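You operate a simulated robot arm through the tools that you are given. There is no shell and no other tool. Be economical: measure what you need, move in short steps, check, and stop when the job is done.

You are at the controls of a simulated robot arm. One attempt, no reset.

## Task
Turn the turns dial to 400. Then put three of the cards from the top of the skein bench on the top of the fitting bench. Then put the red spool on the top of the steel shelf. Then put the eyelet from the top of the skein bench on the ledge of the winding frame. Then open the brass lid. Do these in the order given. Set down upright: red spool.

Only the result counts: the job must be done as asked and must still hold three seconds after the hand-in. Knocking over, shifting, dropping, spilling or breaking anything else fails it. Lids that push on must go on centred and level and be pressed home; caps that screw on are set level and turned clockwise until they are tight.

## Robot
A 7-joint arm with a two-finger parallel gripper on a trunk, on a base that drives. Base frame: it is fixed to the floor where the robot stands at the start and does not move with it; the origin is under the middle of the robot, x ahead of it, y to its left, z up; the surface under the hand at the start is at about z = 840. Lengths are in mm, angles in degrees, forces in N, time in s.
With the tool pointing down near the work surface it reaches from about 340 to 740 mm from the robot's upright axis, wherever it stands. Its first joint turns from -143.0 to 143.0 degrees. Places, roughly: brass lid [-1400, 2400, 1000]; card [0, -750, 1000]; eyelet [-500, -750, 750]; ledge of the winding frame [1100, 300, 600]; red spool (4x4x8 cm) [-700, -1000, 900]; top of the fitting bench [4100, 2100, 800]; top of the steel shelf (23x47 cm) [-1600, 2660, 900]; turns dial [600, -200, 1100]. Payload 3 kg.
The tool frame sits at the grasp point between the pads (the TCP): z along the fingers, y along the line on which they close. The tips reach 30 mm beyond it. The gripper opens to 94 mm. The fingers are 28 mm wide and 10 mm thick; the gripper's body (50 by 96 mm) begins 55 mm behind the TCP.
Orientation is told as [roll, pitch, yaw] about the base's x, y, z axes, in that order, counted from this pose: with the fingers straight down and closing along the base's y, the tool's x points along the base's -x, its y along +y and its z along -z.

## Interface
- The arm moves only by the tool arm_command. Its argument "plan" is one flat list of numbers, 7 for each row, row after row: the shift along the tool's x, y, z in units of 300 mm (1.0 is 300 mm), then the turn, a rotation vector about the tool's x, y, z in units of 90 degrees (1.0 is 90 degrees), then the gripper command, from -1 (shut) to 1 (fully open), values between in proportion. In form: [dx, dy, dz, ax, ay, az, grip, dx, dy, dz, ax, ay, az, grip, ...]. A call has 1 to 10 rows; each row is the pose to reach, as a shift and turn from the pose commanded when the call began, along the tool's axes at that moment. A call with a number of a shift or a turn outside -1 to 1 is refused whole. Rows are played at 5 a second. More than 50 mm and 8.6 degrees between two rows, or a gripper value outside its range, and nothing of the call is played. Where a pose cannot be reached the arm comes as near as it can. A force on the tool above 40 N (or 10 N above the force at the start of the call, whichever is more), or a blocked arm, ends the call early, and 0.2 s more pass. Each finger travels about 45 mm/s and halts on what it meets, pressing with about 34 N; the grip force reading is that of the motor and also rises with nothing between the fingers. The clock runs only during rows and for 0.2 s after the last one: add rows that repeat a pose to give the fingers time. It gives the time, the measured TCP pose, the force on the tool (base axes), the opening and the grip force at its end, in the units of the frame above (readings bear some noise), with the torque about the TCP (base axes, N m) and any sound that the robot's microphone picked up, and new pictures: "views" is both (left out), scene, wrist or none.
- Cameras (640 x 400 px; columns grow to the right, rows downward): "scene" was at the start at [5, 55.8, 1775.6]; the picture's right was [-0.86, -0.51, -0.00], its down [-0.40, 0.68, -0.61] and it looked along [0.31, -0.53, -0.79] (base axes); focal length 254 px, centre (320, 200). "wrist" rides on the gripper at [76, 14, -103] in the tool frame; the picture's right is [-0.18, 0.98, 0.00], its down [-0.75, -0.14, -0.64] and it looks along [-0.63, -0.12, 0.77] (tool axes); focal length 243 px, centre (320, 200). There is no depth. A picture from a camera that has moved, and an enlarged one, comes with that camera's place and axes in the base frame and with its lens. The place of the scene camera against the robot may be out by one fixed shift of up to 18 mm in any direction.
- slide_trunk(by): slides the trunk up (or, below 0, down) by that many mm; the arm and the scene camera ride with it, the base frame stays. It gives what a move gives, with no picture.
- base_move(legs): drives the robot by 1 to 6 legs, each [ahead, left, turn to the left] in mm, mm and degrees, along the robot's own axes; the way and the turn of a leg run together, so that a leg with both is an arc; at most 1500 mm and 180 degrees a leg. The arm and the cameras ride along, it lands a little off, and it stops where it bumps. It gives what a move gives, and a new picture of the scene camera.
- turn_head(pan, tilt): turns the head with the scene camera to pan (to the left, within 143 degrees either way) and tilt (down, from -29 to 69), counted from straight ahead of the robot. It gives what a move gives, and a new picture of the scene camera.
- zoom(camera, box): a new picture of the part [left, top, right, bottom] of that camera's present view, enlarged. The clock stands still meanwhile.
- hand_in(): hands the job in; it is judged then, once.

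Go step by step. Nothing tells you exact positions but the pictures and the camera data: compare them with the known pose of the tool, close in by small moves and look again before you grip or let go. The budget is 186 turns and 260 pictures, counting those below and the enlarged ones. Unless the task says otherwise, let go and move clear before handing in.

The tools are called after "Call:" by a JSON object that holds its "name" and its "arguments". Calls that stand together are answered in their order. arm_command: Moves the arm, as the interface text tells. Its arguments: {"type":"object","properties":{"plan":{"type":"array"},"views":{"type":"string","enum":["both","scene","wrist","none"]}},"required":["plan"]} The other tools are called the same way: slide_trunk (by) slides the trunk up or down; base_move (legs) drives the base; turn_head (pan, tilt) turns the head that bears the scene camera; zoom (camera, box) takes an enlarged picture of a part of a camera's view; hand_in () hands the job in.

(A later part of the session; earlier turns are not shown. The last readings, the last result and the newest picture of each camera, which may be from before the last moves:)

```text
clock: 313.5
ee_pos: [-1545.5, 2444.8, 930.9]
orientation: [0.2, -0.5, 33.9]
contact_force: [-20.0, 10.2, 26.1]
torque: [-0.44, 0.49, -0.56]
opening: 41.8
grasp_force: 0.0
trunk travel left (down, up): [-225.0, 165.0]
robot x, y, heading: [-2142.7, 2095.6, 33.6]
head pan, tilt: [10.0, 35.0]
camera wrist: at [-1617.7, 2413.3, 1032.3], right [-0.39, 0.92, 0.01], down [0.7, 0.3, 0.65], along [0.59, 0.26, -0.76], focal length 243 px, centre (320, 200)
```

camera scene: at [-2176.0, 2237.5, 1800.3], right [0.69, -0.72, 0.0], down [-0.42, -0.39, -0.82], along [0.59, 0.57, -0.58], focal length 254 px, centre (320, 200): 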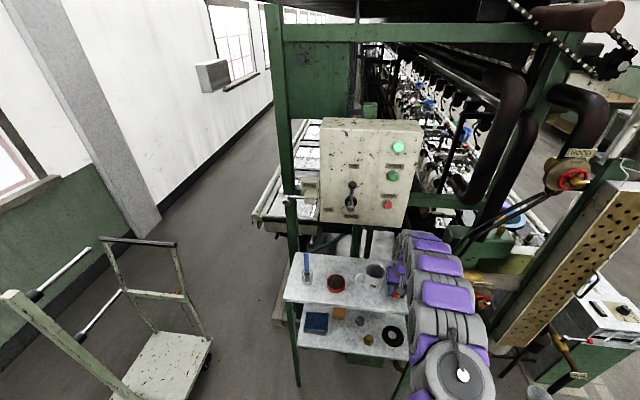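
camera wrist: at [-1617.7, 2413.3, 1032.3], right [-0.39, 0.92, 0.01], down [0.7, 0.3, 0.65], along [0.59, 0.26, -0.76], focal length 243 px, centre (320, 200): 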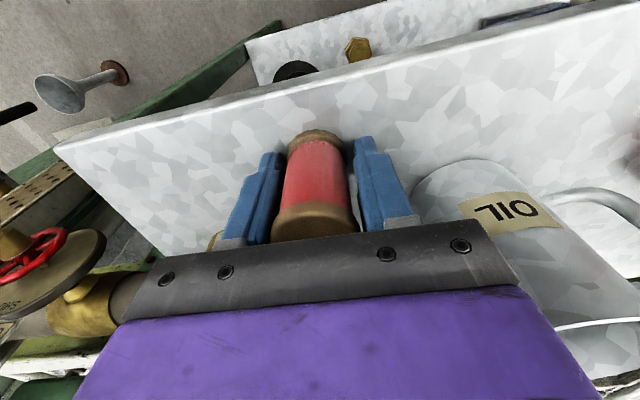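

The left finger seems to be against something on its outer side (the brass pot). Let me look before lifting.

Call:
{"name": "zoom", "arguments": {"camera": "scene", "box": [370, 250, 450, 310]}}

Call:
{"name": "zoom", "arguments": {"camera": "wrist", "box": [180, 100, 420, 260]}}

Call:
{"name": "turn_head", "arguments": {"pan": -25, "tilt": 35}}

```text
6.67 times, centred on (410, 280) of scene
camera zoom: at [-2191.6, 2247.0, 1799.3], right [0.69, -0.72, 0.01], down [-0.41, -0.4, -0.82], along [0.6, 0.56, -0.57], focal length 1697 px, centre (-280, -333)
```

zoom: 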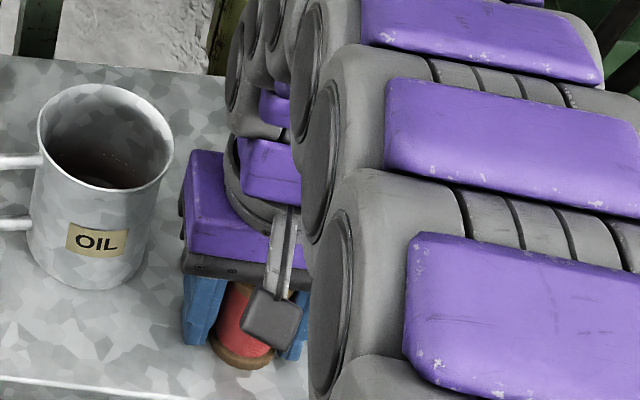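

```text
2.50 times, centred on (300, 180) of wrist
camera zoom: at [-1617.7, 2413.3, 1032.3], right [-0.39, 0.92, 0.01], down [0.7, 0.3, 0.65], along [0.59, 0.26, -0.76], focal length 606 px, centre (370, 250)
```

zoom: 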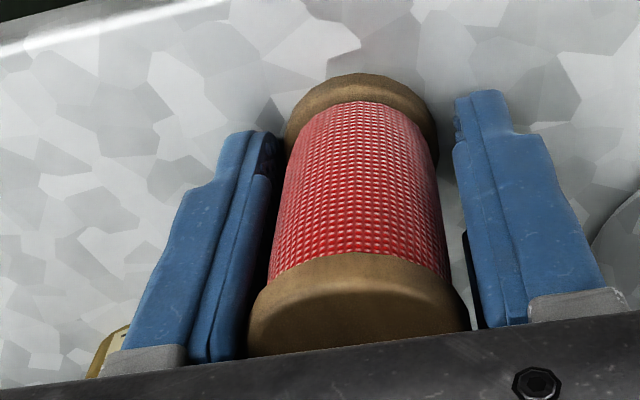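

```text
clock: 314.5
ee_pos: [-1545.1, 2444.8, 930.2]
orientation: [0.2, -0.6, 33.9]
contact_force: [-19.2, 11.1, 27.1]
torque: [-0.34, 0.54, -0.49]
opening: 41.0
grasp_force: 0.1
trunk travel left (down, up): [-225.0, 165.0]
robot x, y, heading: [-2142.8, 2092.9, 33.7]
head pan, tilt: [-25.0, 35.0]
camera scene: at [-2168.5, 2200.3, 1799.5], right [0.15, -0.99, 0.01], down [-0.56, -0.09, -0.82], along [0.81, 0.12, -0.57], focal length 254 px, centre (320, 200)
```

scene: 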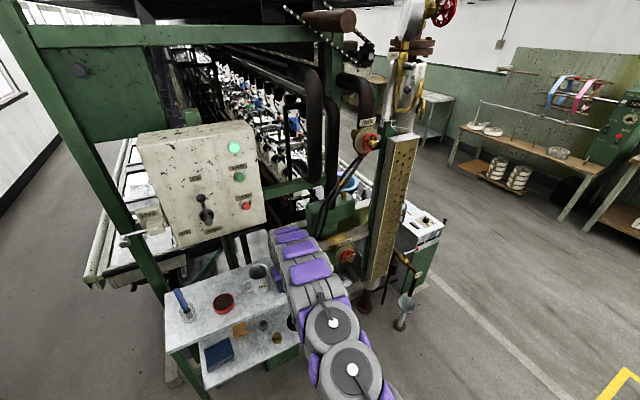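

It fits: the fingertips themselves are pressing on the shelf (shelf top ≈ 900), so friction holds the finger. I raise a few mm so the fingers open freely, then rise.

Call:
{"name": "arm_command", "arguments": {"plan": [0, 0, -0.01, 0, 0, 0, 0.05, 0, 0, -0.02, 0, 0, 0, 0.12, 0, 0, -0.02, 0, 0, 0, 0.15, 0, 0, -0.02, 0, 0, 0, 0.15], "views": "wrist"}}

```text
clock: 315.5
ee_pos: [-1542.8, 2443.9, 935.8]
orientation: [0.2, -0.4, 33.8]
contact_force: [-0.1, 0.6, -0.4]
torque: [0.02, -0.02, 0.0]
opening: 54.1
grasp_force: 0.0
trunk travel left (down, up): [-225.0, 165.0]
robot x, y, heading: [-2140.2, 2094.4, 33.8]
head pan, tilt: [-25.0, 35.0]
camera wrist: at [-1615.1, 2413.2, 1037.5], right [-0.39, 0.92, 0.0], down [0.7, 0.3, 0.65], along [0.59, 0.26, -0.76], focal length 243 px, centre (320, 200)
```

wrist: 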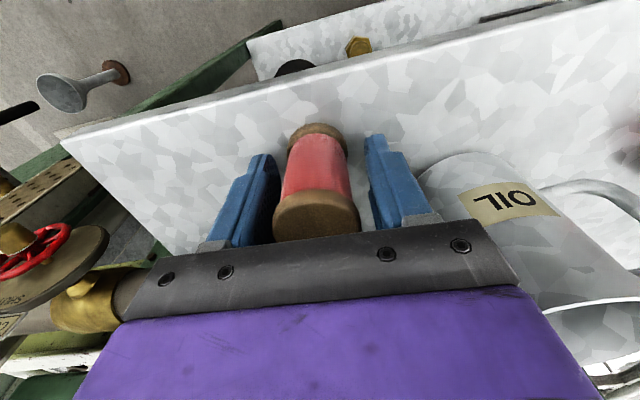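

Call:
{"name": "arm_command", "arguments": {"plan": [0, 0, -0.08, 0, 0, 0, 0.15, 0, 0, -0.2, 0, 0, 0, 0.15, 0, 0, -0.35, 0, 0, 0, 0.15, 0, 0, -0.5, 0, 0, 0, 0.15, 0, 0, -0.65, 0, 0, 0, 0.15, 0, 0, -0.8, 0, 0, 0, 0.15], "views": "wrist"}}

Call:
{"name": "base_move", "arguments": {"legs": [[-350, 0, 0]]}}

Call:
{"name": "zoom", "arguments": {"camera": "wrist", "box": [0, 0, 640, 400]}}

```text
clock: 316.9
ee_pos: [-1542.4, 2442.6, 1176.0]
orientation: [0.3, -0.4, 33.7]
contact_force: [-0.8, -0.5, 1.0]
torque: [-0.01, 0.02, -0.01]
opening: 54.2
grasp_force: 0.0
trunk travel left (down, up): [-225.0, 165.0]
robot x, y, heading: [-2140.1, 2097.3, 33.4]
head pan, tilt: [-25.0, 35.0]
camera wrist: at [-1614.1, 2411.0, 1278.4], right [-0.39, 0.92, 0.01], down [0.7, 0.3, 0.65], along [0.59, 0.26, -0.76], focal length 243 px, centre (320, 200)
```

wrist: 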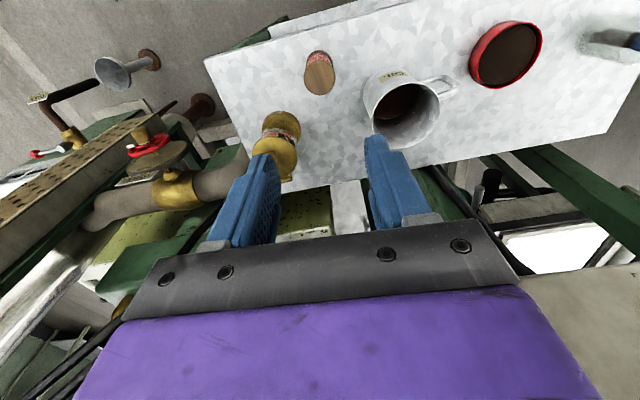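

```text
clock: 319.2
ee_pos: [-1839.2, 2244.7, 1177.3]
orientation: [0.4, -0.5, 33.8]
contact_force: [-0.2, 0.0, 1.0]
torque: [0.03, -0.03, -0.02]
opening: 54.1
grasp_force: 0.1
trunk travel left (down, up): [-225.0, 165.0]
robot x, y, heading: [-2439.1, 1898.5, 33.4]
head pan, tilt: [-25.0, 35.0]
camera scene: at [-2454.6, 1997.4, 1799.8], right [0.15, -0.99, 0.0], down [-0.57, -0.09, -0.82], along [0.81, 0.12, -0.58], focal length 254 px, centre (320, 200)
```

scene: 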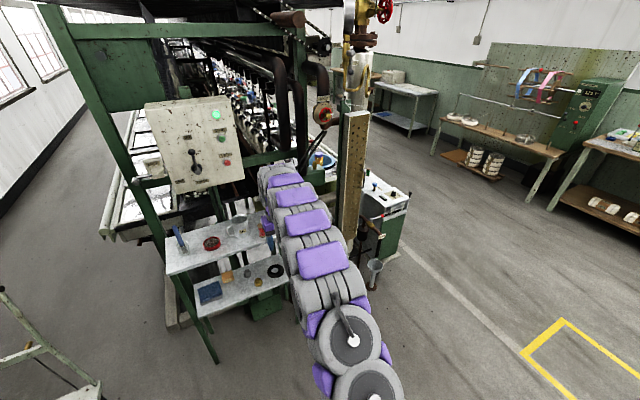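

```text
1.00 times, centred on (320, 200) of wrist (not enlarged: the box is as wide or as high as the picture)
camera zoom: at [-1911.2, 2213.0, 1278.7], right [-0.39, 0.92, 0.01], down [0.7, 0.3, 0.65], along [0.59, 0.26, -0.76], focal length 243 px, centre (320, 200)
```

zoom: 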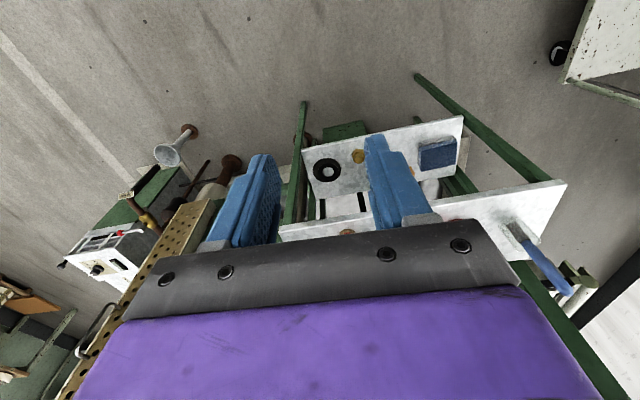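

The spool stands on the shelf. Next the eyelet: I turn and drive back to the skein bench.

Call:
{"name": "base_move", "arguments": {"legs": [[0, 0, -89], [1500, 0, 0], [750, 0, 0]]}}

Call:
{"name": "turn_head", "arguments": {"pan": 15, "tilt": 45}}

```text
clock: 334.1
ee_pos: [-764.7, -515.3, 1176.2]
orientation: [0.2, -0.6, -53.5]
contact_force: [-0.2, -0.6, -0.5]
torque: [0.0, 0.03, 0.0]
opening: 54.2
grasp_force: 0.1
trunk travel left (down, up): [-225.0, 165.0]
robot x, y, heading: [-1139.7, 66.0, -53.8]
head pan, tilt: [-25.0, 35.0]
camera scene: at [-1028.1, 67.3, 1799.7], right [-0.98, -0.2, 0.0], down [-0.11, 0.56, -0.82], along [0.16, -0.8, -0.58], focal length 254 px, centre (320, 200)
```

scene: 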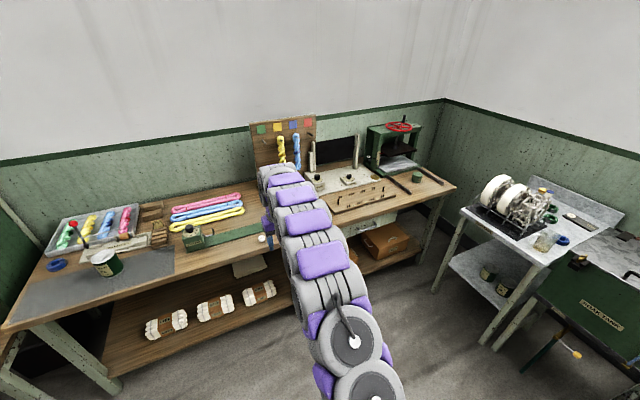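

```text
clock: 335.1
ee_pos: [-766.7, -512.4, 1179.3]
orientation: [0.3, -0.7, -53.5]
contact_force: [-1.1, -0.8, 0.0]
torque: [0.0, 0.01, 0.01]
opening: 53.9
grasp_force: 0.0
trunk travel left (down, up): [-225.0, 165.0]
robot x, y, heading: [-1138.2, 67.0, -53.9]
head pan, tilt: [15.0, 45.0]
camera scene: at [-982.3, 103.7, 1784.9], right [-0.63, -0.78, 0.0], down [-0.55, 0.44, -0.71], along [0.55, -0.44, -0.71], focal length 254 px, centre (320, 200)
```

scene: 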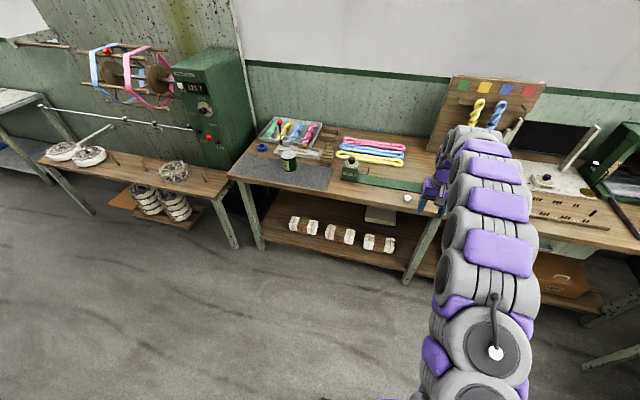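

Call:
{"name": "zoom", "arguments": {"camera": "scene", "box": [395, 185, 425, 211]}}

Call:
{"name": "zoom", "arguments": {"camera": "scene", "box": [40, 120, 250, 240]}}

```text
15.38 times, centred on (410, 198) of scene
camera zoom: at [-982.3, 103.7, 1784.9], right [-0.63, -0.78, 0.0], down [-0.55, 0.44, -0.71], along [0.55, -0.44, -0.71], focal length 3916 px, centre (-1065, 231)
```

zoom: 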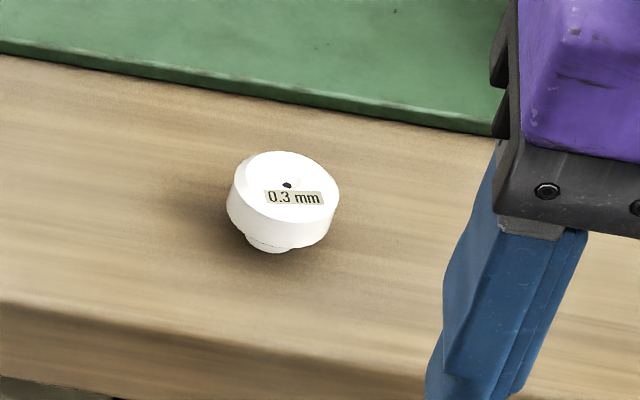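

```text
3.05 times, centred on (145, 180) of scene
camera zoom: at [-982.3, 103.7, 1784.9], right [-0.63, -0.78, 0.0], down [-0.55, 0.44, -0.71], along [0.55, -0.44, -0.71], focal length 776 px, centre (853, 261)
```

zoom: 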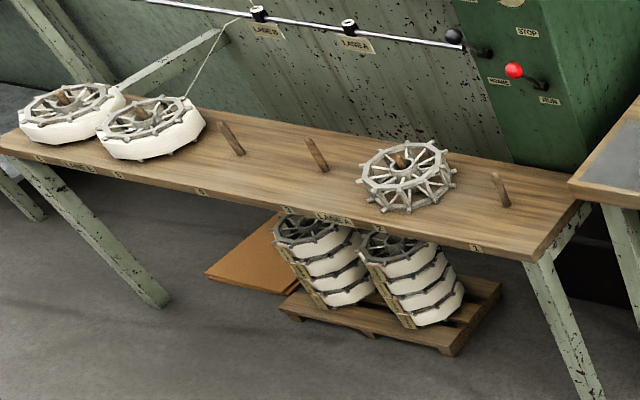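

Call:
{"name": "base_move", "arguments": {"legs": [[375, 3, 0]]}}

Call:
{"name": "arm_command", "arguments": {"plan": [0, 0, 0.16, 0, 0, 0, 0.15, 0, 0, 0.32, 0, 0, 0, 0.15, 0, 0, 0.45, 0, 0, 0, 0.15], "views": "wrist"}}

```text
clock: 337.5
ee_pos: [-541.7, -809.3, 1177.6]
orientation: [0.3, -0.7, -53.3]
contact_force: [0.0, 0.6, 0.2]
torque: [0.0, 0.0, 0.01]
opening: 54.3
grasp_force: 0.0
trunk travel left (down, up): [-225.0, 165.0]
robot x, y, heading: [-917.4, -229.0, -53.6]
head pan, tilt: [15.0, 45.0]
camera scene: at [-759.6, -193.0, 1784.8], right [-0.62, -0.78, 0.0], down [-0.55, 0.44, -0.7], along [0.55, -0.44, -0.71], focal length 254 px, centre (320, 200)
```

scene: 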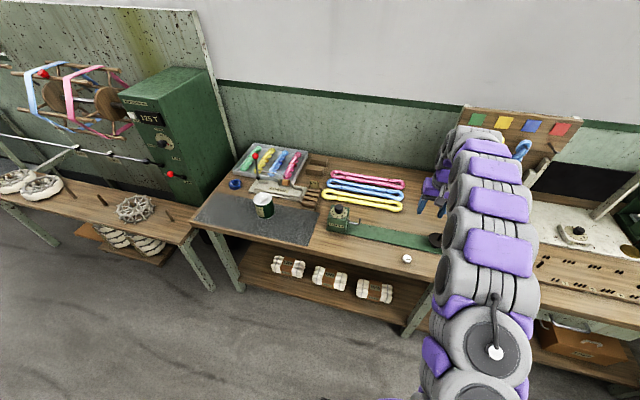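

```text
clock: 338.3
ee_pos: [-544.0, -811.4, 1045.0]
orientation: [0.3, -0.7, -53.3]
contact_force: [0.0, 0.4, -0.4]
torque: [-0.03, 0.02, 0.01]
opening: 54.2
grasp_force: 0.1
trunk travel left (down, up): [-225.0, 165.0]
robot x, y, heading: [-917.3, -233.2, -53.5]
head pan, tilt: [15.0, 45.0]
camera wrist: at [-578.0, -740.1, 1147.2], right [0.9, 0.44, 0.01], down [0.33, -0.68, 0.65], along [0.29, -0.58, -0.76], focal length 243 px, centre (320, 200)
```

wrist: 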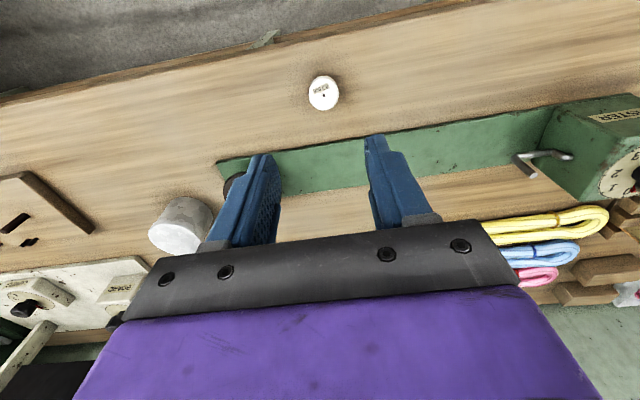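

The eyelet (white "0.3 mm" button) is right below. I descend and grip it.

Call:
{"name": "arm_command", "arguments": {"plan": [-0.005, 0.006, 0.15, 0, 0.004, 0, 0.15, -0.01, 0.012, 0.3, 0, 0.008, 0, 0.15, -0.01, 0.012, 0.42, 0, 0.008, 0, 0.15], "views": "wrist"}}

Call:
{"name": "zoom", "arguments": {"camera": "scene", "box": [385, 235, 435, 275]}}

```text
clock: 339.1
ee_pos: [-535.9, -808.8, 917.0]
orientation: [0.3, 0.0, -53.3]
contact_force: [-0.3, -0.3, 0.3]
torque: [0.02, -0.02, -0.01]
opening: 54.1
grasp_force: 0.1
trunk travel left (down, up): [-225.0, 165.0]
robot x, y, heading: [-915.6, -230.8, -53.7]
head pan, tilt: [15.0, 45.0]
camera wrist: at [-570.9, -739.3, 1021.0], right [0.9, 0.44, 0.0], down [0.34, -0.69, 0.64], along [0.28, -0.57, -0.77], focal length 243 px, centre (320, 200)
```

wrist: 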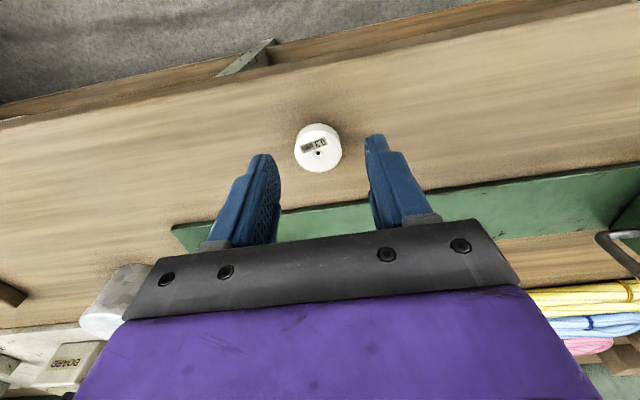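

```text
10.00 times, centred on (410, 255) of scene
camera zoom: at [-759.2, -193.6, 1784.8], right [-0.62, -0.78, 0.0], down [-0.56, 0.44, -0.7], along [0.55, -0.44, -0.71], focal length 2546 px, centre (-580, -350)
```

zoom: 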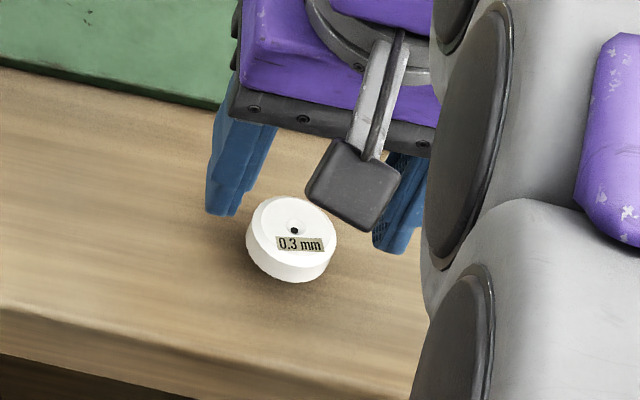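

Call:
{"name": "arm_command", "arguments": {"plan": [-0.013, -0.003, 0.08, 0, 0, 0, 0.15, -0.013, -0.003, 0.147, 0, 0, 0, 0.15], "views": "wrist"}}

Call:
{"name": "zoom", "arguments": {"camera": "wrist", "box": [220, 100, 420, 240]}}

Call:
{"name": "zoom", "arguments": {"camera": "scene", "box": [385, 235, 435, 275]}}

```text
clock: 339.7
ee_pos: [-533.6, -812.9, 876.2]
orientation: [0.3, -0.2, -53.3]
contact_force: [-0.8, -0.2, 0.8]
torque: [0.01, -0.02, -0.01]
opening: 54.0
grasp_force: 0.0
trunk travel left (down, up): [-225.0, 165.0]
robot x, y, heading: [-918.6, -225.5, -53.5]
head pan, tilt: [15.0, 45.0]
camera wrist: at [-568.3, -743.1, 979.8], right [0.9, 0.44, 0.01], down [0.33, -0.69, 0.64], along [0.29, -0.58, -0.77], focal length 243 px, centre (320, 200)
```

wrist: 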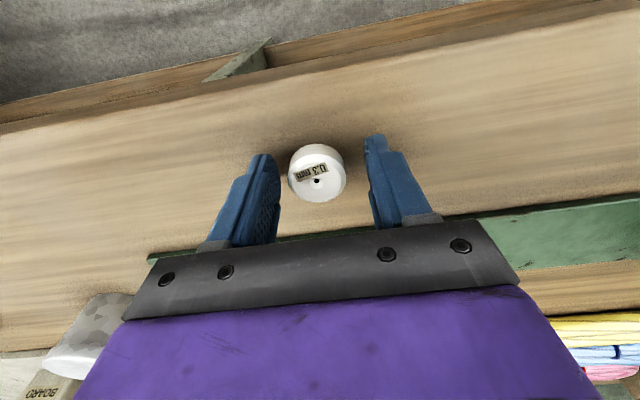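

```text
2.86 times, centred on (320, 170) of wrist
camera zoom: at [-568.3, -743.1, 979.8], right [0.9, 0.44, 0.01], down [0.33, -0.69, 0.64], along [0.29, -0.58, -0.77], focal length 693 px, centre (320, 286)
```

zoom: 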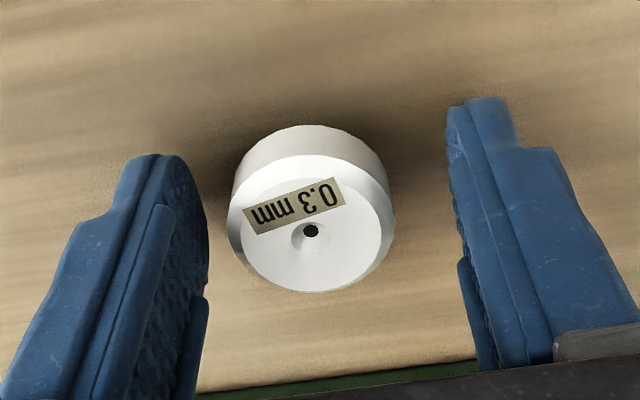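

```text
10.00 times, centred on (410, 255) of scene
camera zoom: at [-760.0, -192.4, 1784.9], right [-0.62, -0.78, 0.0], down [-0.55, 0.44, -0.7], along [0.55, -0.44, -0.71], focal length 2546 px, centre (-580, -350)
```

zoom: 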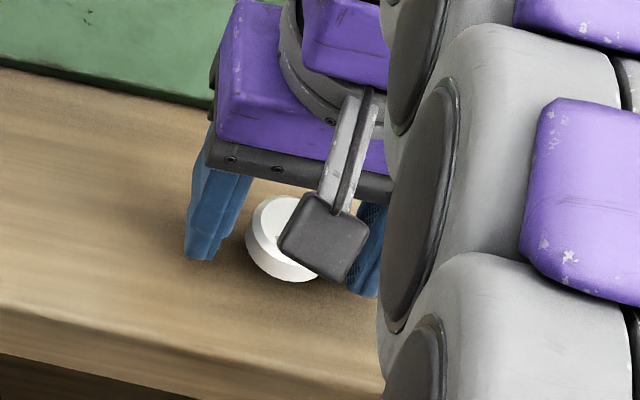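

Call:
{"name": "arm_command", "arguments": {"plan": [-0.002, -0.007, 0.01, 0, 0, 0, 0.1, -0.002, -0.007, 0.01, 0, 0, 0, -0.2, -0.002, -0.007, 0.01, 0, 0, 0, -0.5, -0.002, -0.007, 0.01, 0, 0, 0, -1, -0.002, -0.007, 0.01, 0, 0, 0, -1, -0.002, -0.007, 0.01, 0, 0, 0, -1], "views": "none"}}

Call:
{"name": "arm_command", "arguments": {"plan": [0, 0, -0.03, 0, 0, 0, -1, 0, 0, -0.1, 0, 0, 0, -1, 0, 0, -0.2, 0, 0, 0, -1], "views": "wrist"}}

```text
clock: 341.1
ee_pos: [-535.5, -814.6, 873.8]
orientation: [0.3, -0.1, -53.3]
contact_force: [0.1, -0.9, 0.6]
torque: [-0.01, -0.01, 0.0]
opening: 31.8
grasp_force: 34.0
trunk travel left (down, up): [-225.0, 165.0]
robot x, y, heading: [-917.8, -232.0, -53.4]
head pan, tilt: [15.0, 45.0]
```

```text
clock: 341.9
ee_pos: [-537.2, -812.9, 934.5]
orientation: [0.4, -0.2, -53.3]
contact_force: [0.2, 0.1, 0.2]
torque: [0.01, 0.02, 0.03]
opening: 32.1
grasp_force: 34.0
trunk travel left (down, up): [-225.0, 165.0]
robot x, y, heading: [-914.1, -230.1, -53.3]
head pan, tilt: [15.0, 45.0]
camera wrist: at [-571.5, -744.2, 1036.6], right [0.9, 0.44, 0.0], down [0.33, -0.69, 0.64], along [0.29, -0.58, -0.77], focal length 243 px, centre (320, 200)
```

wrist: 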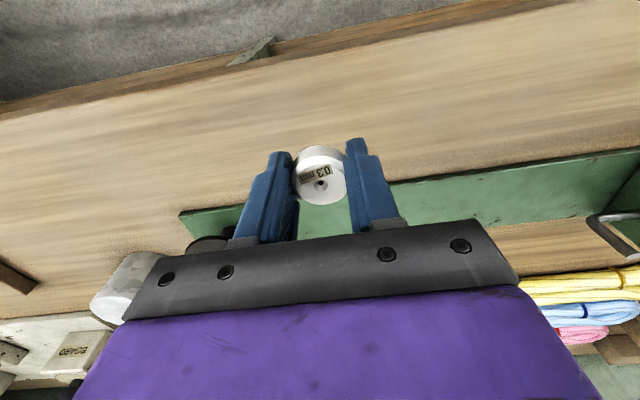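

Eyelet held. I lift and drive to the winding frame's ledge; the free spot between pegs 3 and 4 is at about (1023, 248).

Call:
{"name": "arm_command", "arguments": {"plan": [0, 0, -0.12, 0, 0, 0, -1, 0, 0, -0.26, 0, 0, 0, -1, 0, 0, -0.4, 0, 0, 0, -1, 0, 0, -0.55, 0, 0, 0, -1, 0, 0, -0.7, 0, 0, 0, -1, 0, 0, -0.8, 0, 0, 0, -1], "views": "none"}}

Call:
{"name": "base_move", "arguments": {"legs": [[-450, 0, 0], [0, 1500, 0], [0, 385, 0]]}}

Call:
{"name": "turn_head", "arguments": {"pan": 20, "tilt": 45}}

```text
clock: 343.3
ee_pos: [-536.6, -812.5, 1173.8]
orientation: [0.3, -0.1, -53.3]
contact_force: [-0.6, -0.4, -0.4]
torque: [0.01, -0.04, 0.01]
opening: 31.9
grasp_force: 34.0
trunk travel left (down, up): [-225.0, 165.0]
robot x, y, heading: [-918.5, -230.3, -53.3]
head pan, tilt: [15.0, 45.0]
```

```text
clock: 355.1
ee_pos: [709.8, 711.4, 1173.3]
orientation: [0.3, -0.1, -51.6]
contact_force: [0.0, -1.0, -0.1]
torque: [0.0, -0.02, 0.01]
opening: 31.8
grasp_force: 33.9
trunk travel left (down, up): [-225.0, 165.0]
robot x, y, heading: [316.8, 1281.8, -51.6]
head pan, tilt: [15.0, 45.0]
camera scene: at [466.0, 1324.6, 1785.3], right [-0.6, -0.8, 0.0], down [-0.57, 0.43, -0.71], along [0.57, -0.42, -0.71], focal length 254 px, centre (320, 200)
```

scene: 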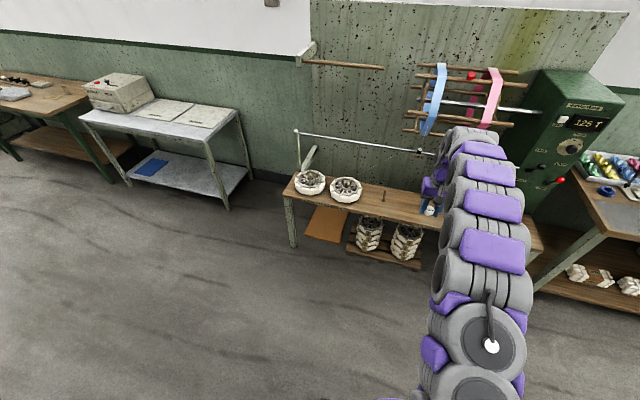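

```text
clock: 355.7
ee_pos: [707.7, 712.1, 1174.5]
orientation: [0.4, -0.3, -51.5]
contact_force: [0.2, 0.7, -0.7]
torque: [0.01, 0.03, 0.03]
opening: 31.9
grasp_force: 33.8
trunk travel left (down, up): [-225.0, 165.0]
robot x, y, heading: [312.4, 1280.8, -51.8]
head pan, tilt: [20.0, 45.0]
camera scene: at [468.9, 1329.8, 1785.3], right [-0.53, -0.85, 0.0], down [-0.6, 0.38, -0.71], along [0.6, -0.37, -0.71], focal length 254 px, centre (320, 200)
```

scene: 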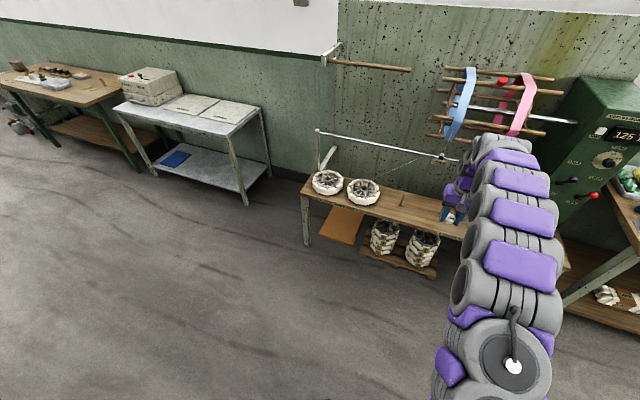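

Call:
{"name": "base_move", "arguments": {"legs": [[545, -39, 0]]}}

Call:
{"name": "slide_trunk", "arguments": {"by": -150}}

Call:
{"name": "zoom", "arguments": {"camera": "wrist", "box": [0, 0, 640, 400]}}

Call:
{"name": "turn_head", "arguments": {"pan": 25, "tilt": 50}}

```text
clock: 359.0
ee_pos: [1031.7, 249.7, 1174.0]
orientation: [0.2, -0.2, -51.5]
contact_force: [0.3, -0.2, -0.3]
torque: [0.0, 0.0, 0.0]
opening: 32.1
grasp_force: 33.7
trunk travel left (down, up): [-225.0, 165.0]
robot x, y, heading: [631.6, 817.1, -51.4]
head pan, tilt: [20.0, 45.0]
camera scene: at [793.0, 867.3, 1784.8], right [-0.53, -0.85, 0.0], down [-0.6, 0.37, -0.7], along [0.6, -0.37, -0.71], focal length 254 px, centre (320, 200)
```

scene: 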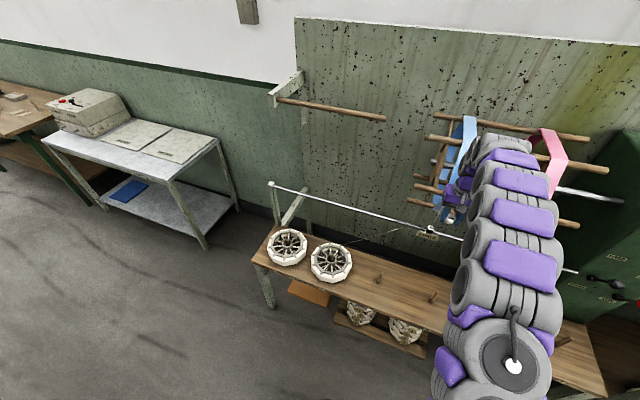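

```text
clock: 360.7
ee_pos: [1029.5, 252.2, 1026.1]
orientation: [0.3, -0.2, -51.5]
contact_force: [0.2, -0.6, -0.3]
torque: [0.0, 0.01, 0.02]
opening: 31.6
grasp_force: 33.9
trunk travel left (down, up): [-75.0, 315.0]
robot x, y, heading: [630.6, 816.9, -51.6]
head pan, tilt: [20.0, 45.0]
```

```text
1.00 times, centred on (320, 200) of wrist (not enlarged: the box is as wide or as high as the picture)
camera zoom: at [992.0, 320.5, 1128.3], right [0.88, 0.47, 0.0], down [0.35, -0.68, 0.65], along [0.31, -0.57, -0.76], focal length 243 px, centre (320, 200)
```

zoom: 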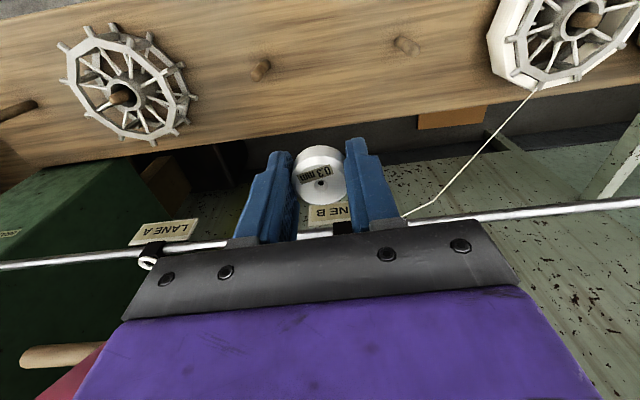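

```text
clock: 361.4
ee_pos: [1029.5, 251.4, 1025.4]
orientation: [0.2, -0.4, -51.4]
contact_force: [0.4, 0.1, 0.1]
torque: [-0.04, 0.02, 0.02]
opening: 32.1
grasp_force: 34.6
trunk travel left (down, up): [-75.0, 315.0]
robot x, y, heading: [631.8, 818.1, -51.6]
head pan, tilt: [25.0, 50.0]
camera scene: at [791.4, 876.2, 1628.0], right [-0.45, -0.89, 0.0], down [-0.69, 0.35, -0.64], along [0.57, -0.29, -0.77], focal length 254 px, centre (320, 200)
```

scene: 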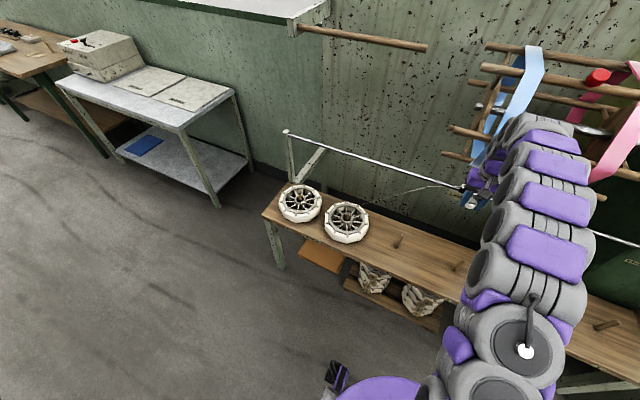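

The hand is over the gap between two pegs, the rod and thread about 110 mm behind it. I shift slightly toward the robot and descend in steps.

Call:
{"name": "arm_command", "arguments": {"plan": [0.03, -0.02, 0.12, 0, 0, 0, -1, 0.067, -0.05, 0.25, 0, 0, 0, -1, 0.067, -0.05, 0.4, 0, 0, 0, -1, 0.067, -0.05, 0.55, 0, 0, 0, -1, 0.067, -0.05, 0.7, 0, 0, 0, -1], "views": "both"}}

```text
clock: 362.6
ee_pos: [1008.4, 257.3, 817.7]
orientation: [0.2, -0.5, -51.5]
contact_force: [0.4, -0.5, -0.9]
torque: [0.02, 0.01, 0.01]
opening: 32.0
grasp_force: 34.7
trunk travel left (down, up): [-75.0, 315.0]
robot x, y, heading: [631.9, 819.7, -51.7]
head pan, tilt: [25.0, 50.0]
camera scene: at [792.1, 875.3, 1627.9], right [-0.45, -0.89, 0.0], down [-0.69, 0.35, -0.64], along [0.57, -0.29, -0.77], focal length 254 px, centre (320, 200)
camera wrist: at [970.9, 325.9, 920.1], right [0.88, 0.47, 0.0], down [0.35, -0.68, 0.65], along [0.31, -0.57, -0.76], focal length 243 px, centre (320, 200)
```

scene: 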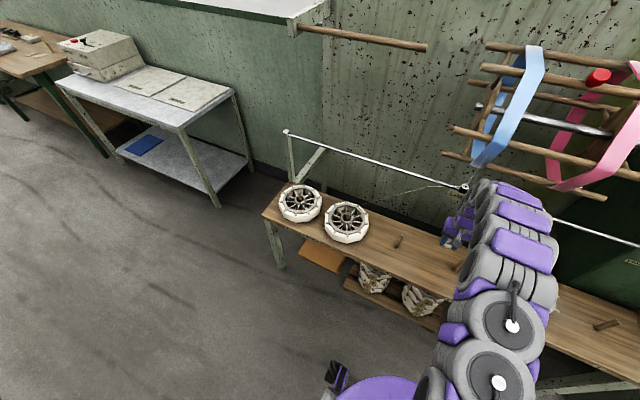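
wrist: 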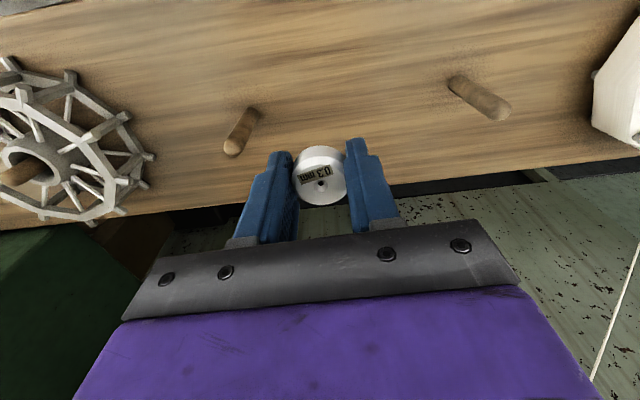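

Call:
{"name": "arm_command", "arguments": {"plan": [0, 0.03, 0.12, 0, 0, 0, -1, 0, 0.05, 0.24, 0, 0, 0, -1, 0, 0.05, 0.34, 0, 0, 0, -1, 0, 0.05, 0.38, 0, 0, 0, -1, 0, 0.05, 0.4, 0, 0, 0, -1, 0, 0.05, 0.42, 0, 0, 0, -1, 0, 0.05, 0.44, 0, 0, 0, -1, 0, 0.05, 0.455, 0, 0, 0, -1, 0, 0.05, 0.47, 0, 0, 0, -1, 0, 0.05, 0.485, 0, 0, 0, -1], "views": "wrist"}}

Call:
{"name": "zoom", "arguments": {"camera": "scene", "box": [390, 180, 510, 280]}}

```text
clock: 364.8
ee_pos: [1017.8, 267.1, 669.6]
orientation: [0.2, -0.3, -51.5]
contact_force: [0.1, 0.4, 0.1]
torque: [0.0, 0.0, -0.01]
opening: 32.0
grasp_force: 34.2
trunk travel left (down, up): [-75.0, 315.0]
robot x, y, heading: [629.9, 817.5, -51.8]
head pan, tilt: [25.0, 50.0]
camera wrist: at [981.4, 335.7, 772.8], right [0.88, 0.47, 0.0], down [0.36, -0.68, 0.65], along [0.31, -0.57, -0.76], focal length 243 px, centre (320, 200)
```

wrist: 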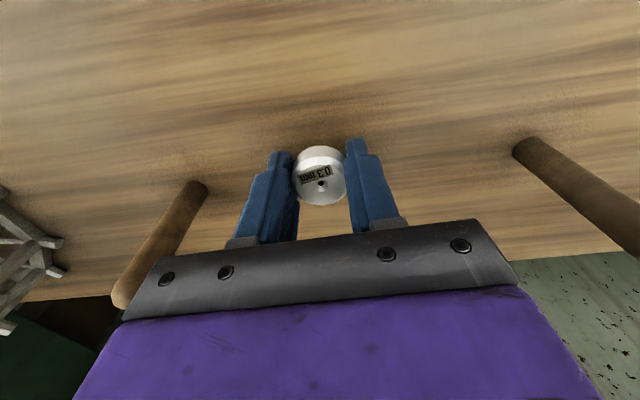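

```text
4.00 times, centred on (450, 230) of scene
camera zoom: at [791.6, 875.9, 1628.0], right [-0.45, -0.89, 0.0], down [-0.69, 0.35, -0.64], along [0.57, -0.29, -0.77], focal length 1018 px, centre (-200, 80)
```

zoom: 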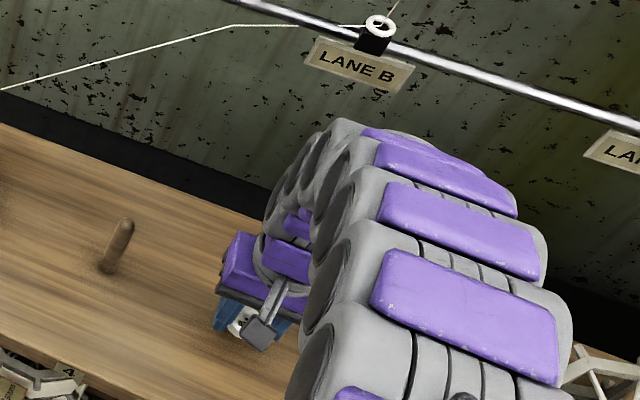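

Call:
{"name": "arm_command", "arguments": {"plan": [0, 0, 0.01, 0, 0, 0, -1, 0, 0, 0.02, 0, 0, 0, -1, 0, 0, 0.03, 0, 0, 0, -1, 0, 0, 0.04, 0, 0, 0, -1, 0, 0, 0.05, 0, 0, 0, -1, 0, 0, 0.06, 0, 0, 0, -1, 0, 0, 0.07, 0, 0, 0, -1, 0, 0, 0.08, 0, 0, 0, -1, 0, 0, 0.09, 0, 0, 0, -1, 0, 0, 0.1, 0, 0, 0, -1], "views": "wrist"}}

```text
clock: 366.5
ee_pos: [1019.8, 266.0, 652.5]
orientation: [0.3, -0.7, -51.5]
contact_force: [-4.6, 5.9, 28.9]
torque: [0.15, 0.15, 0.02]
opening: 32.0
grasp_force: 33.9
trunk travel left (down, up): [-75.0, 315.0]
robot x, y, heading: [633.1, 820.8, -51.7]
head pan, tilt: [25.0, 50.0]
stopped in row 8: the force on the tool passed its limit at 43 N (the readings are from after the stop); the commanded pose is now the measured one
camera wrist: at [982.2, 334.5, 754.5], right [0.88, 0.47, 0.01], down [0.35, -0.67, 0.65], along [0.31, -0.57, -0.76], focal length 243 px, centre (320, 200)
```

wrist: 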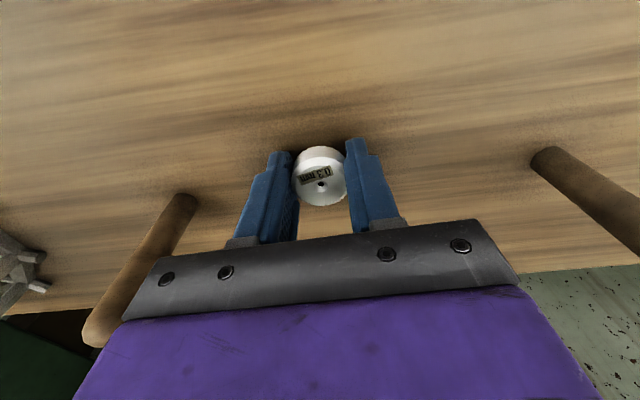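

Contact with the ledge. I ease off, release, and lift.

Call:
{"name": "arm_command", "arguments": {"plan": [0, 0, -0.008, 0, 0, 0, -1, 0, 0, -0.008, 0, 0, 0, -0.3, 0, 0, -0.008, 0, 0, 0, 0, 0, 0, -0.008, 0, 0, 0, 0.1, 0, 0, -0.02, 0, 0, 0, 0.15, 0, 0, -0.05, 0, 0, 0, 0.15, 0, 0, -0.15, 0, 0, 0, 0.15, 0, 0, -0.3, 0, 0, 0, 0.15, 0, 0, -0.45, 0, 0, 0, 0.15, 0, 0, -0.6, 0, 0, 0, 0.15], "views": "wrist"}}

```text
clock: 368.7
ee_pos: [1018.5, 266.7, 831.0]
orientation: [0.2, -0.4, -51.5]
contact_force: [-0.1, 0.1, -0.6]
torque: [0.0, -0.01, -0.01]
opening: 54.2
grasp_force: 0.1
trunk travel left (down, up): [-75.0, 315.0]
robot x, y, heading: [629.7, 817.1, -51.8]
head pan, tilt: [25.0, 50.0]
camera wrist: at [981.4, 334.9, 933.3], right [0.88, 0.47, 0.0], down [0.35, -0.68, 0.65], along [0.31, -0.57, -0.76], focal length 243 px, centre (320, 200)
```

wrist: 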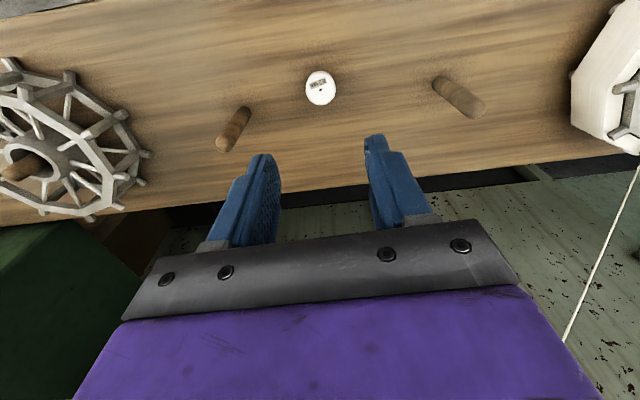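

The eyelet stands on the ledge. Last job: the brass lid. I lift the arm, raise the trunk, and drive back toward the steel shelf.

Call:
{"name": "arm_command", "arguments": {"plan": [0, 0, -0.15, 0, 0, 0, 0.15, 0, 0, -0.3, 0, 0, 0, 0.15, 0, 0, -0.45, 0, 0, 0, 0.15, 0, 0, -0.6, 0, 0, 0, 0.15, 0, 0, -0.7, 0, 0, 0, 0.15], "views": "none"}}

Call:
{"name": "slide_trunk", "arguments": {"by": 150}}

Call:
{"name": "base_move", "arguments": {"legs": [[-400, 0, 0], [0, -1500, 0], [0, -380, 0], [-1500, 0, 0], [-750, 0, 0], [0, 0, 85]]}}

```text
clock: 369.9
ee_pos: [1016.5, 266.1, 1039.7]
orientation: [0.3, -0.5, -51.5]
contact_force: [-0.3, 0.5, -0.8]
torque: [-0.02, 0.04, 0.02]
opening: 53.9
grasp_force: 0.1
trunk travel left (down, up): [-75.0, 315.0]
robot x, y, heading: [634.5, 816.9, -51.5]
head pan, tilt: [25.0, 50.0]
```

```text
clock: 371.6
ee_pos: [1018.5, 265.9, 1188.9]
orientation: [0.2, -0.6, -51.5]
contact_force: [0.5, -0.5, 0.5]
torque: [0.03, 0.0, -0.02]
opening: 53.9
grasp_force: 0.1
trunk travel left (down, up): [-225.0, 165.0]
robot x, y, heading: [634.2, 816.5, -51.7]
head pan, tilt: [25.0, 50.0]
```

```text
clock: 397.7
ee_pos: [-1957.0, 2081.6, 1188.3]
orientation: [0.2, -0.5, 35.5]
contact_force: [1.5, 0.6, 0.2]
torque: [0.01, 0.0, -0.03]
opening: 54.2
grasp_force: 0.0
trunk travel left (down, up): [-225.0, 165.0]
robot x, y, heading: [-2530.1, 1727.7, 35.2]
head pan, tilt: [25.0, 50.0]
camera scene: at [-2595.4, 1879.1, 1778.0], right [0.87, -0.5, 0.0], down [-0.38, -0.67, -0.64], along [0.32, 0.56, -0.77], focal length 254 px, centre (320, 200)
```

scene: 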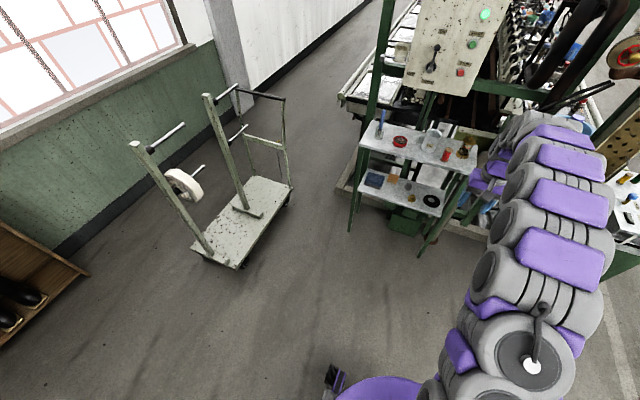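

Call:
{"name": "zoom", "arguments": {"camera": "scene", "box": [420, 120, 490, 180]}}

Call:
{"name": "zoom", "arguments": {"camera": "scene", "box": [450, 130, 480, 160]}}

```text
6.67 times, centred on (455, 150) of scene
camera zoom: at [-2595.4, 1879.1, 1778.0], right [0.87, -0.5, 0.0], down [-0.38, -0.67, -0.64], along [0.32, 0.56, -0.77], focal length 1697 px, centre (-580, 533)
```

zoom: 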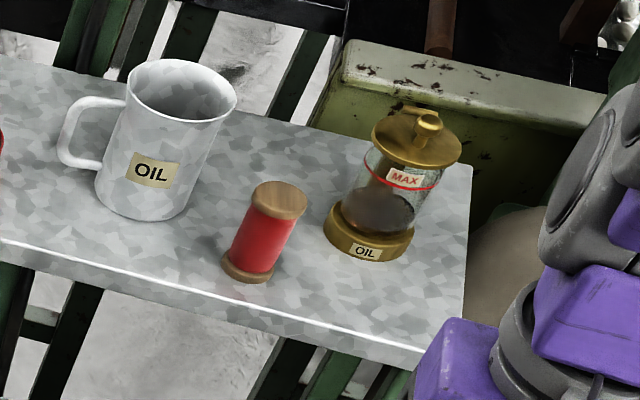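

```text
13.33 times, centred on (465, 145) of scene
camera zoom: at [-2595.4, 1879.1, 1778.0], right [0.87, -0.5, 0.0], down [-0.38, -0.67, -0.64], along [0.32, 0.56, -0.77], focal length 3394 px, centre (-1613, 933)
```

zoom: 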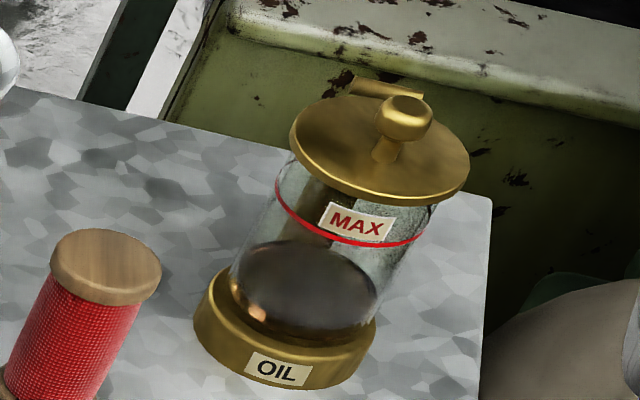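

The brass lid is a hinged, knobbed lid on the oil pot; hinge on the far side, lid top at about z = 1000. I drive closer with the hand high.

Call:
{"name": "base_move", "arguments": {"legs": [[540, -21, 0]]}}

Call:
{"name": "turn_head", "arguments": {"pan": 20, "tilt": 40}}

Call:
{"name": "zoom", "arguments": {"camera": "wrist", "box": [0, 0, 640, 400]}}

```text
clock: 400.8
ee_pos: [-1507.6, 2381.0, 1190.1]
orientation: [0.1, -0.7, 36.0]
contact_force: [-0.5, 0.3, 0.2]
torque: [-0.02, 0.02, 0.0]
opening: 54.1
grasp_force: 0.1
trunk travel left (down, up): [-225.0, 165.0]
robot x, y, heading: [-2073.8, 2019.9, 35.6]
head pan, tilt: [25.0, 50.0]
camera scene: at [-2143.4, 2176.6, 1777.9], right [0.87, -0.49, 0.0], down [-0.38, -0.67, -0.64], along [0.31, 0.56, -0.77], focal length 254 px, centre (320, 200)
```

scene: 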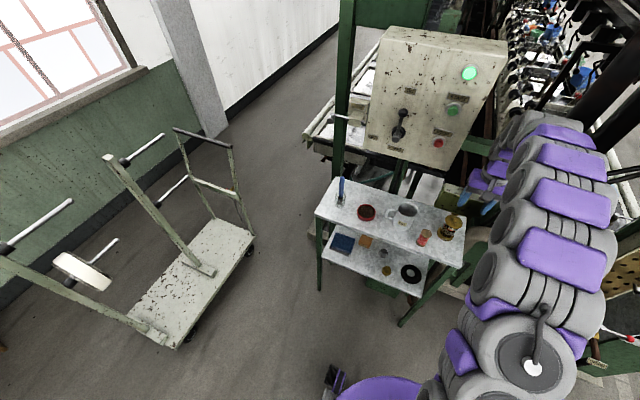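

```text
clock: 401.5
ee_pos: [-1509.6, 2380.1, 1190.9]
orientation: [0.2, -0.8, 35.9]
contact_force: [-0.3, 0.0, 0.0]
torque: [-0.01, 0.01, 0.02]
opening: 54.1
grasp_force: 0.1
trunk travel left (down, up): [-225.0, 165.0]
robot x, y, heading: [-2074.0, 2025.1, 35.7]
head pan, tilt: [20.0, 40.0]
camera scene: at [-2133.7, 2178.4, 1792.1], right [0.83, -0.56, 0.0], down [-0.36, -0.53, -0.76], along [0.43, 0.63, -0.65], focal length 254 px, centre (320, 200)
```

scene: 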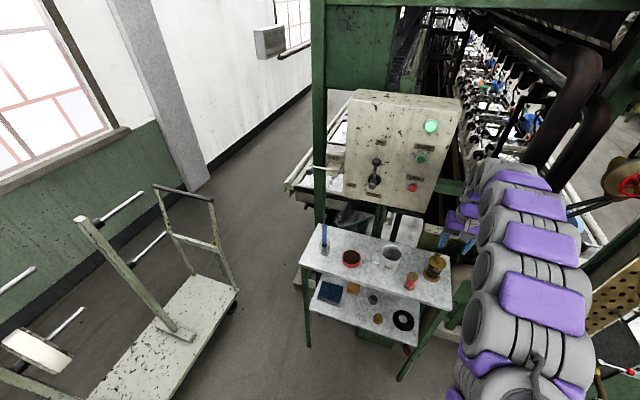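

```text
1.00 times, centred on (320, 200) of wrist (not enlarged: the box is as wide or as high as the picture)
camera zoom: at [-1580.4, 2345.5, 1293.3], right [-0.43, 0.9, 0.01], down [0.69, 0.32, 0.65], along [0.59, 0.28, -0.76], focal length 243 px, centre (320, 200)
```

zoom: 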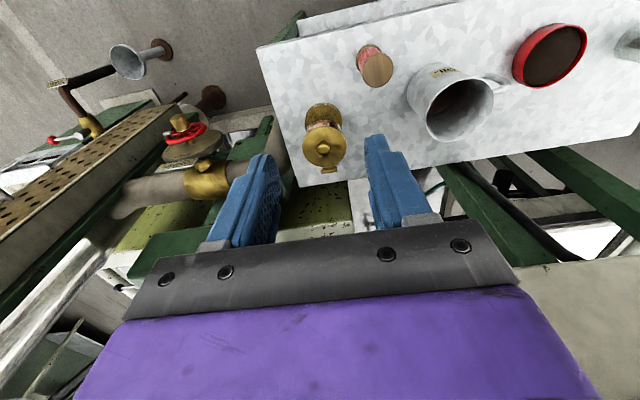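

Call:
{"name": "zoom", "arguments": {"camera": "wrist", "box": [280, 90, 370, 190]}}

Call:
{"name": "zoom", "arguments": {"camera": "scene", "box": [405, 240, 465, 290]}}

```text
4.00 times, centred on (325, 140) of wrist
camera zoom: at [-1580.4, 2345.5, 1293.3], right [-0.43, 0.9, 0.01], down [0.69, 0.32, 0.65], along [0.59, 0.28, -0.76], focal length 970 px, centre (300, 440)
```

zoom: 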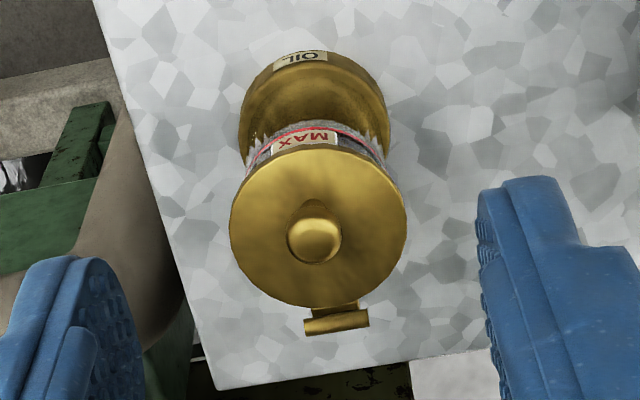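

```text
8.00 times, centred on (435, 265) of scene
camera zoom: at [-2133.7, 2178.4, 1792.1], right [0.83, -0.56, 0.0], down [-0.36, -0.53, -0.76], along [0.43, 0.63, -0.65], focal length 2036 px, centre (-600, -320)
```

zoom: 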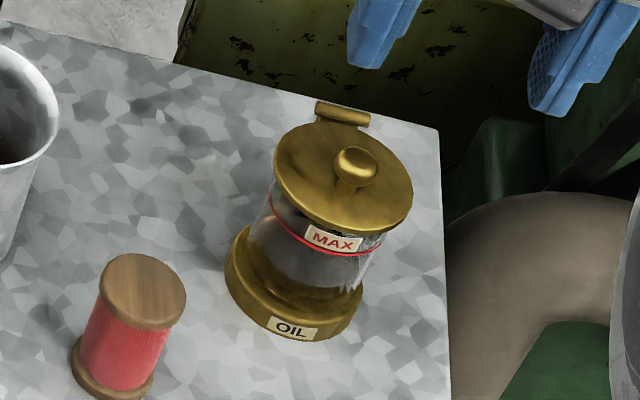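

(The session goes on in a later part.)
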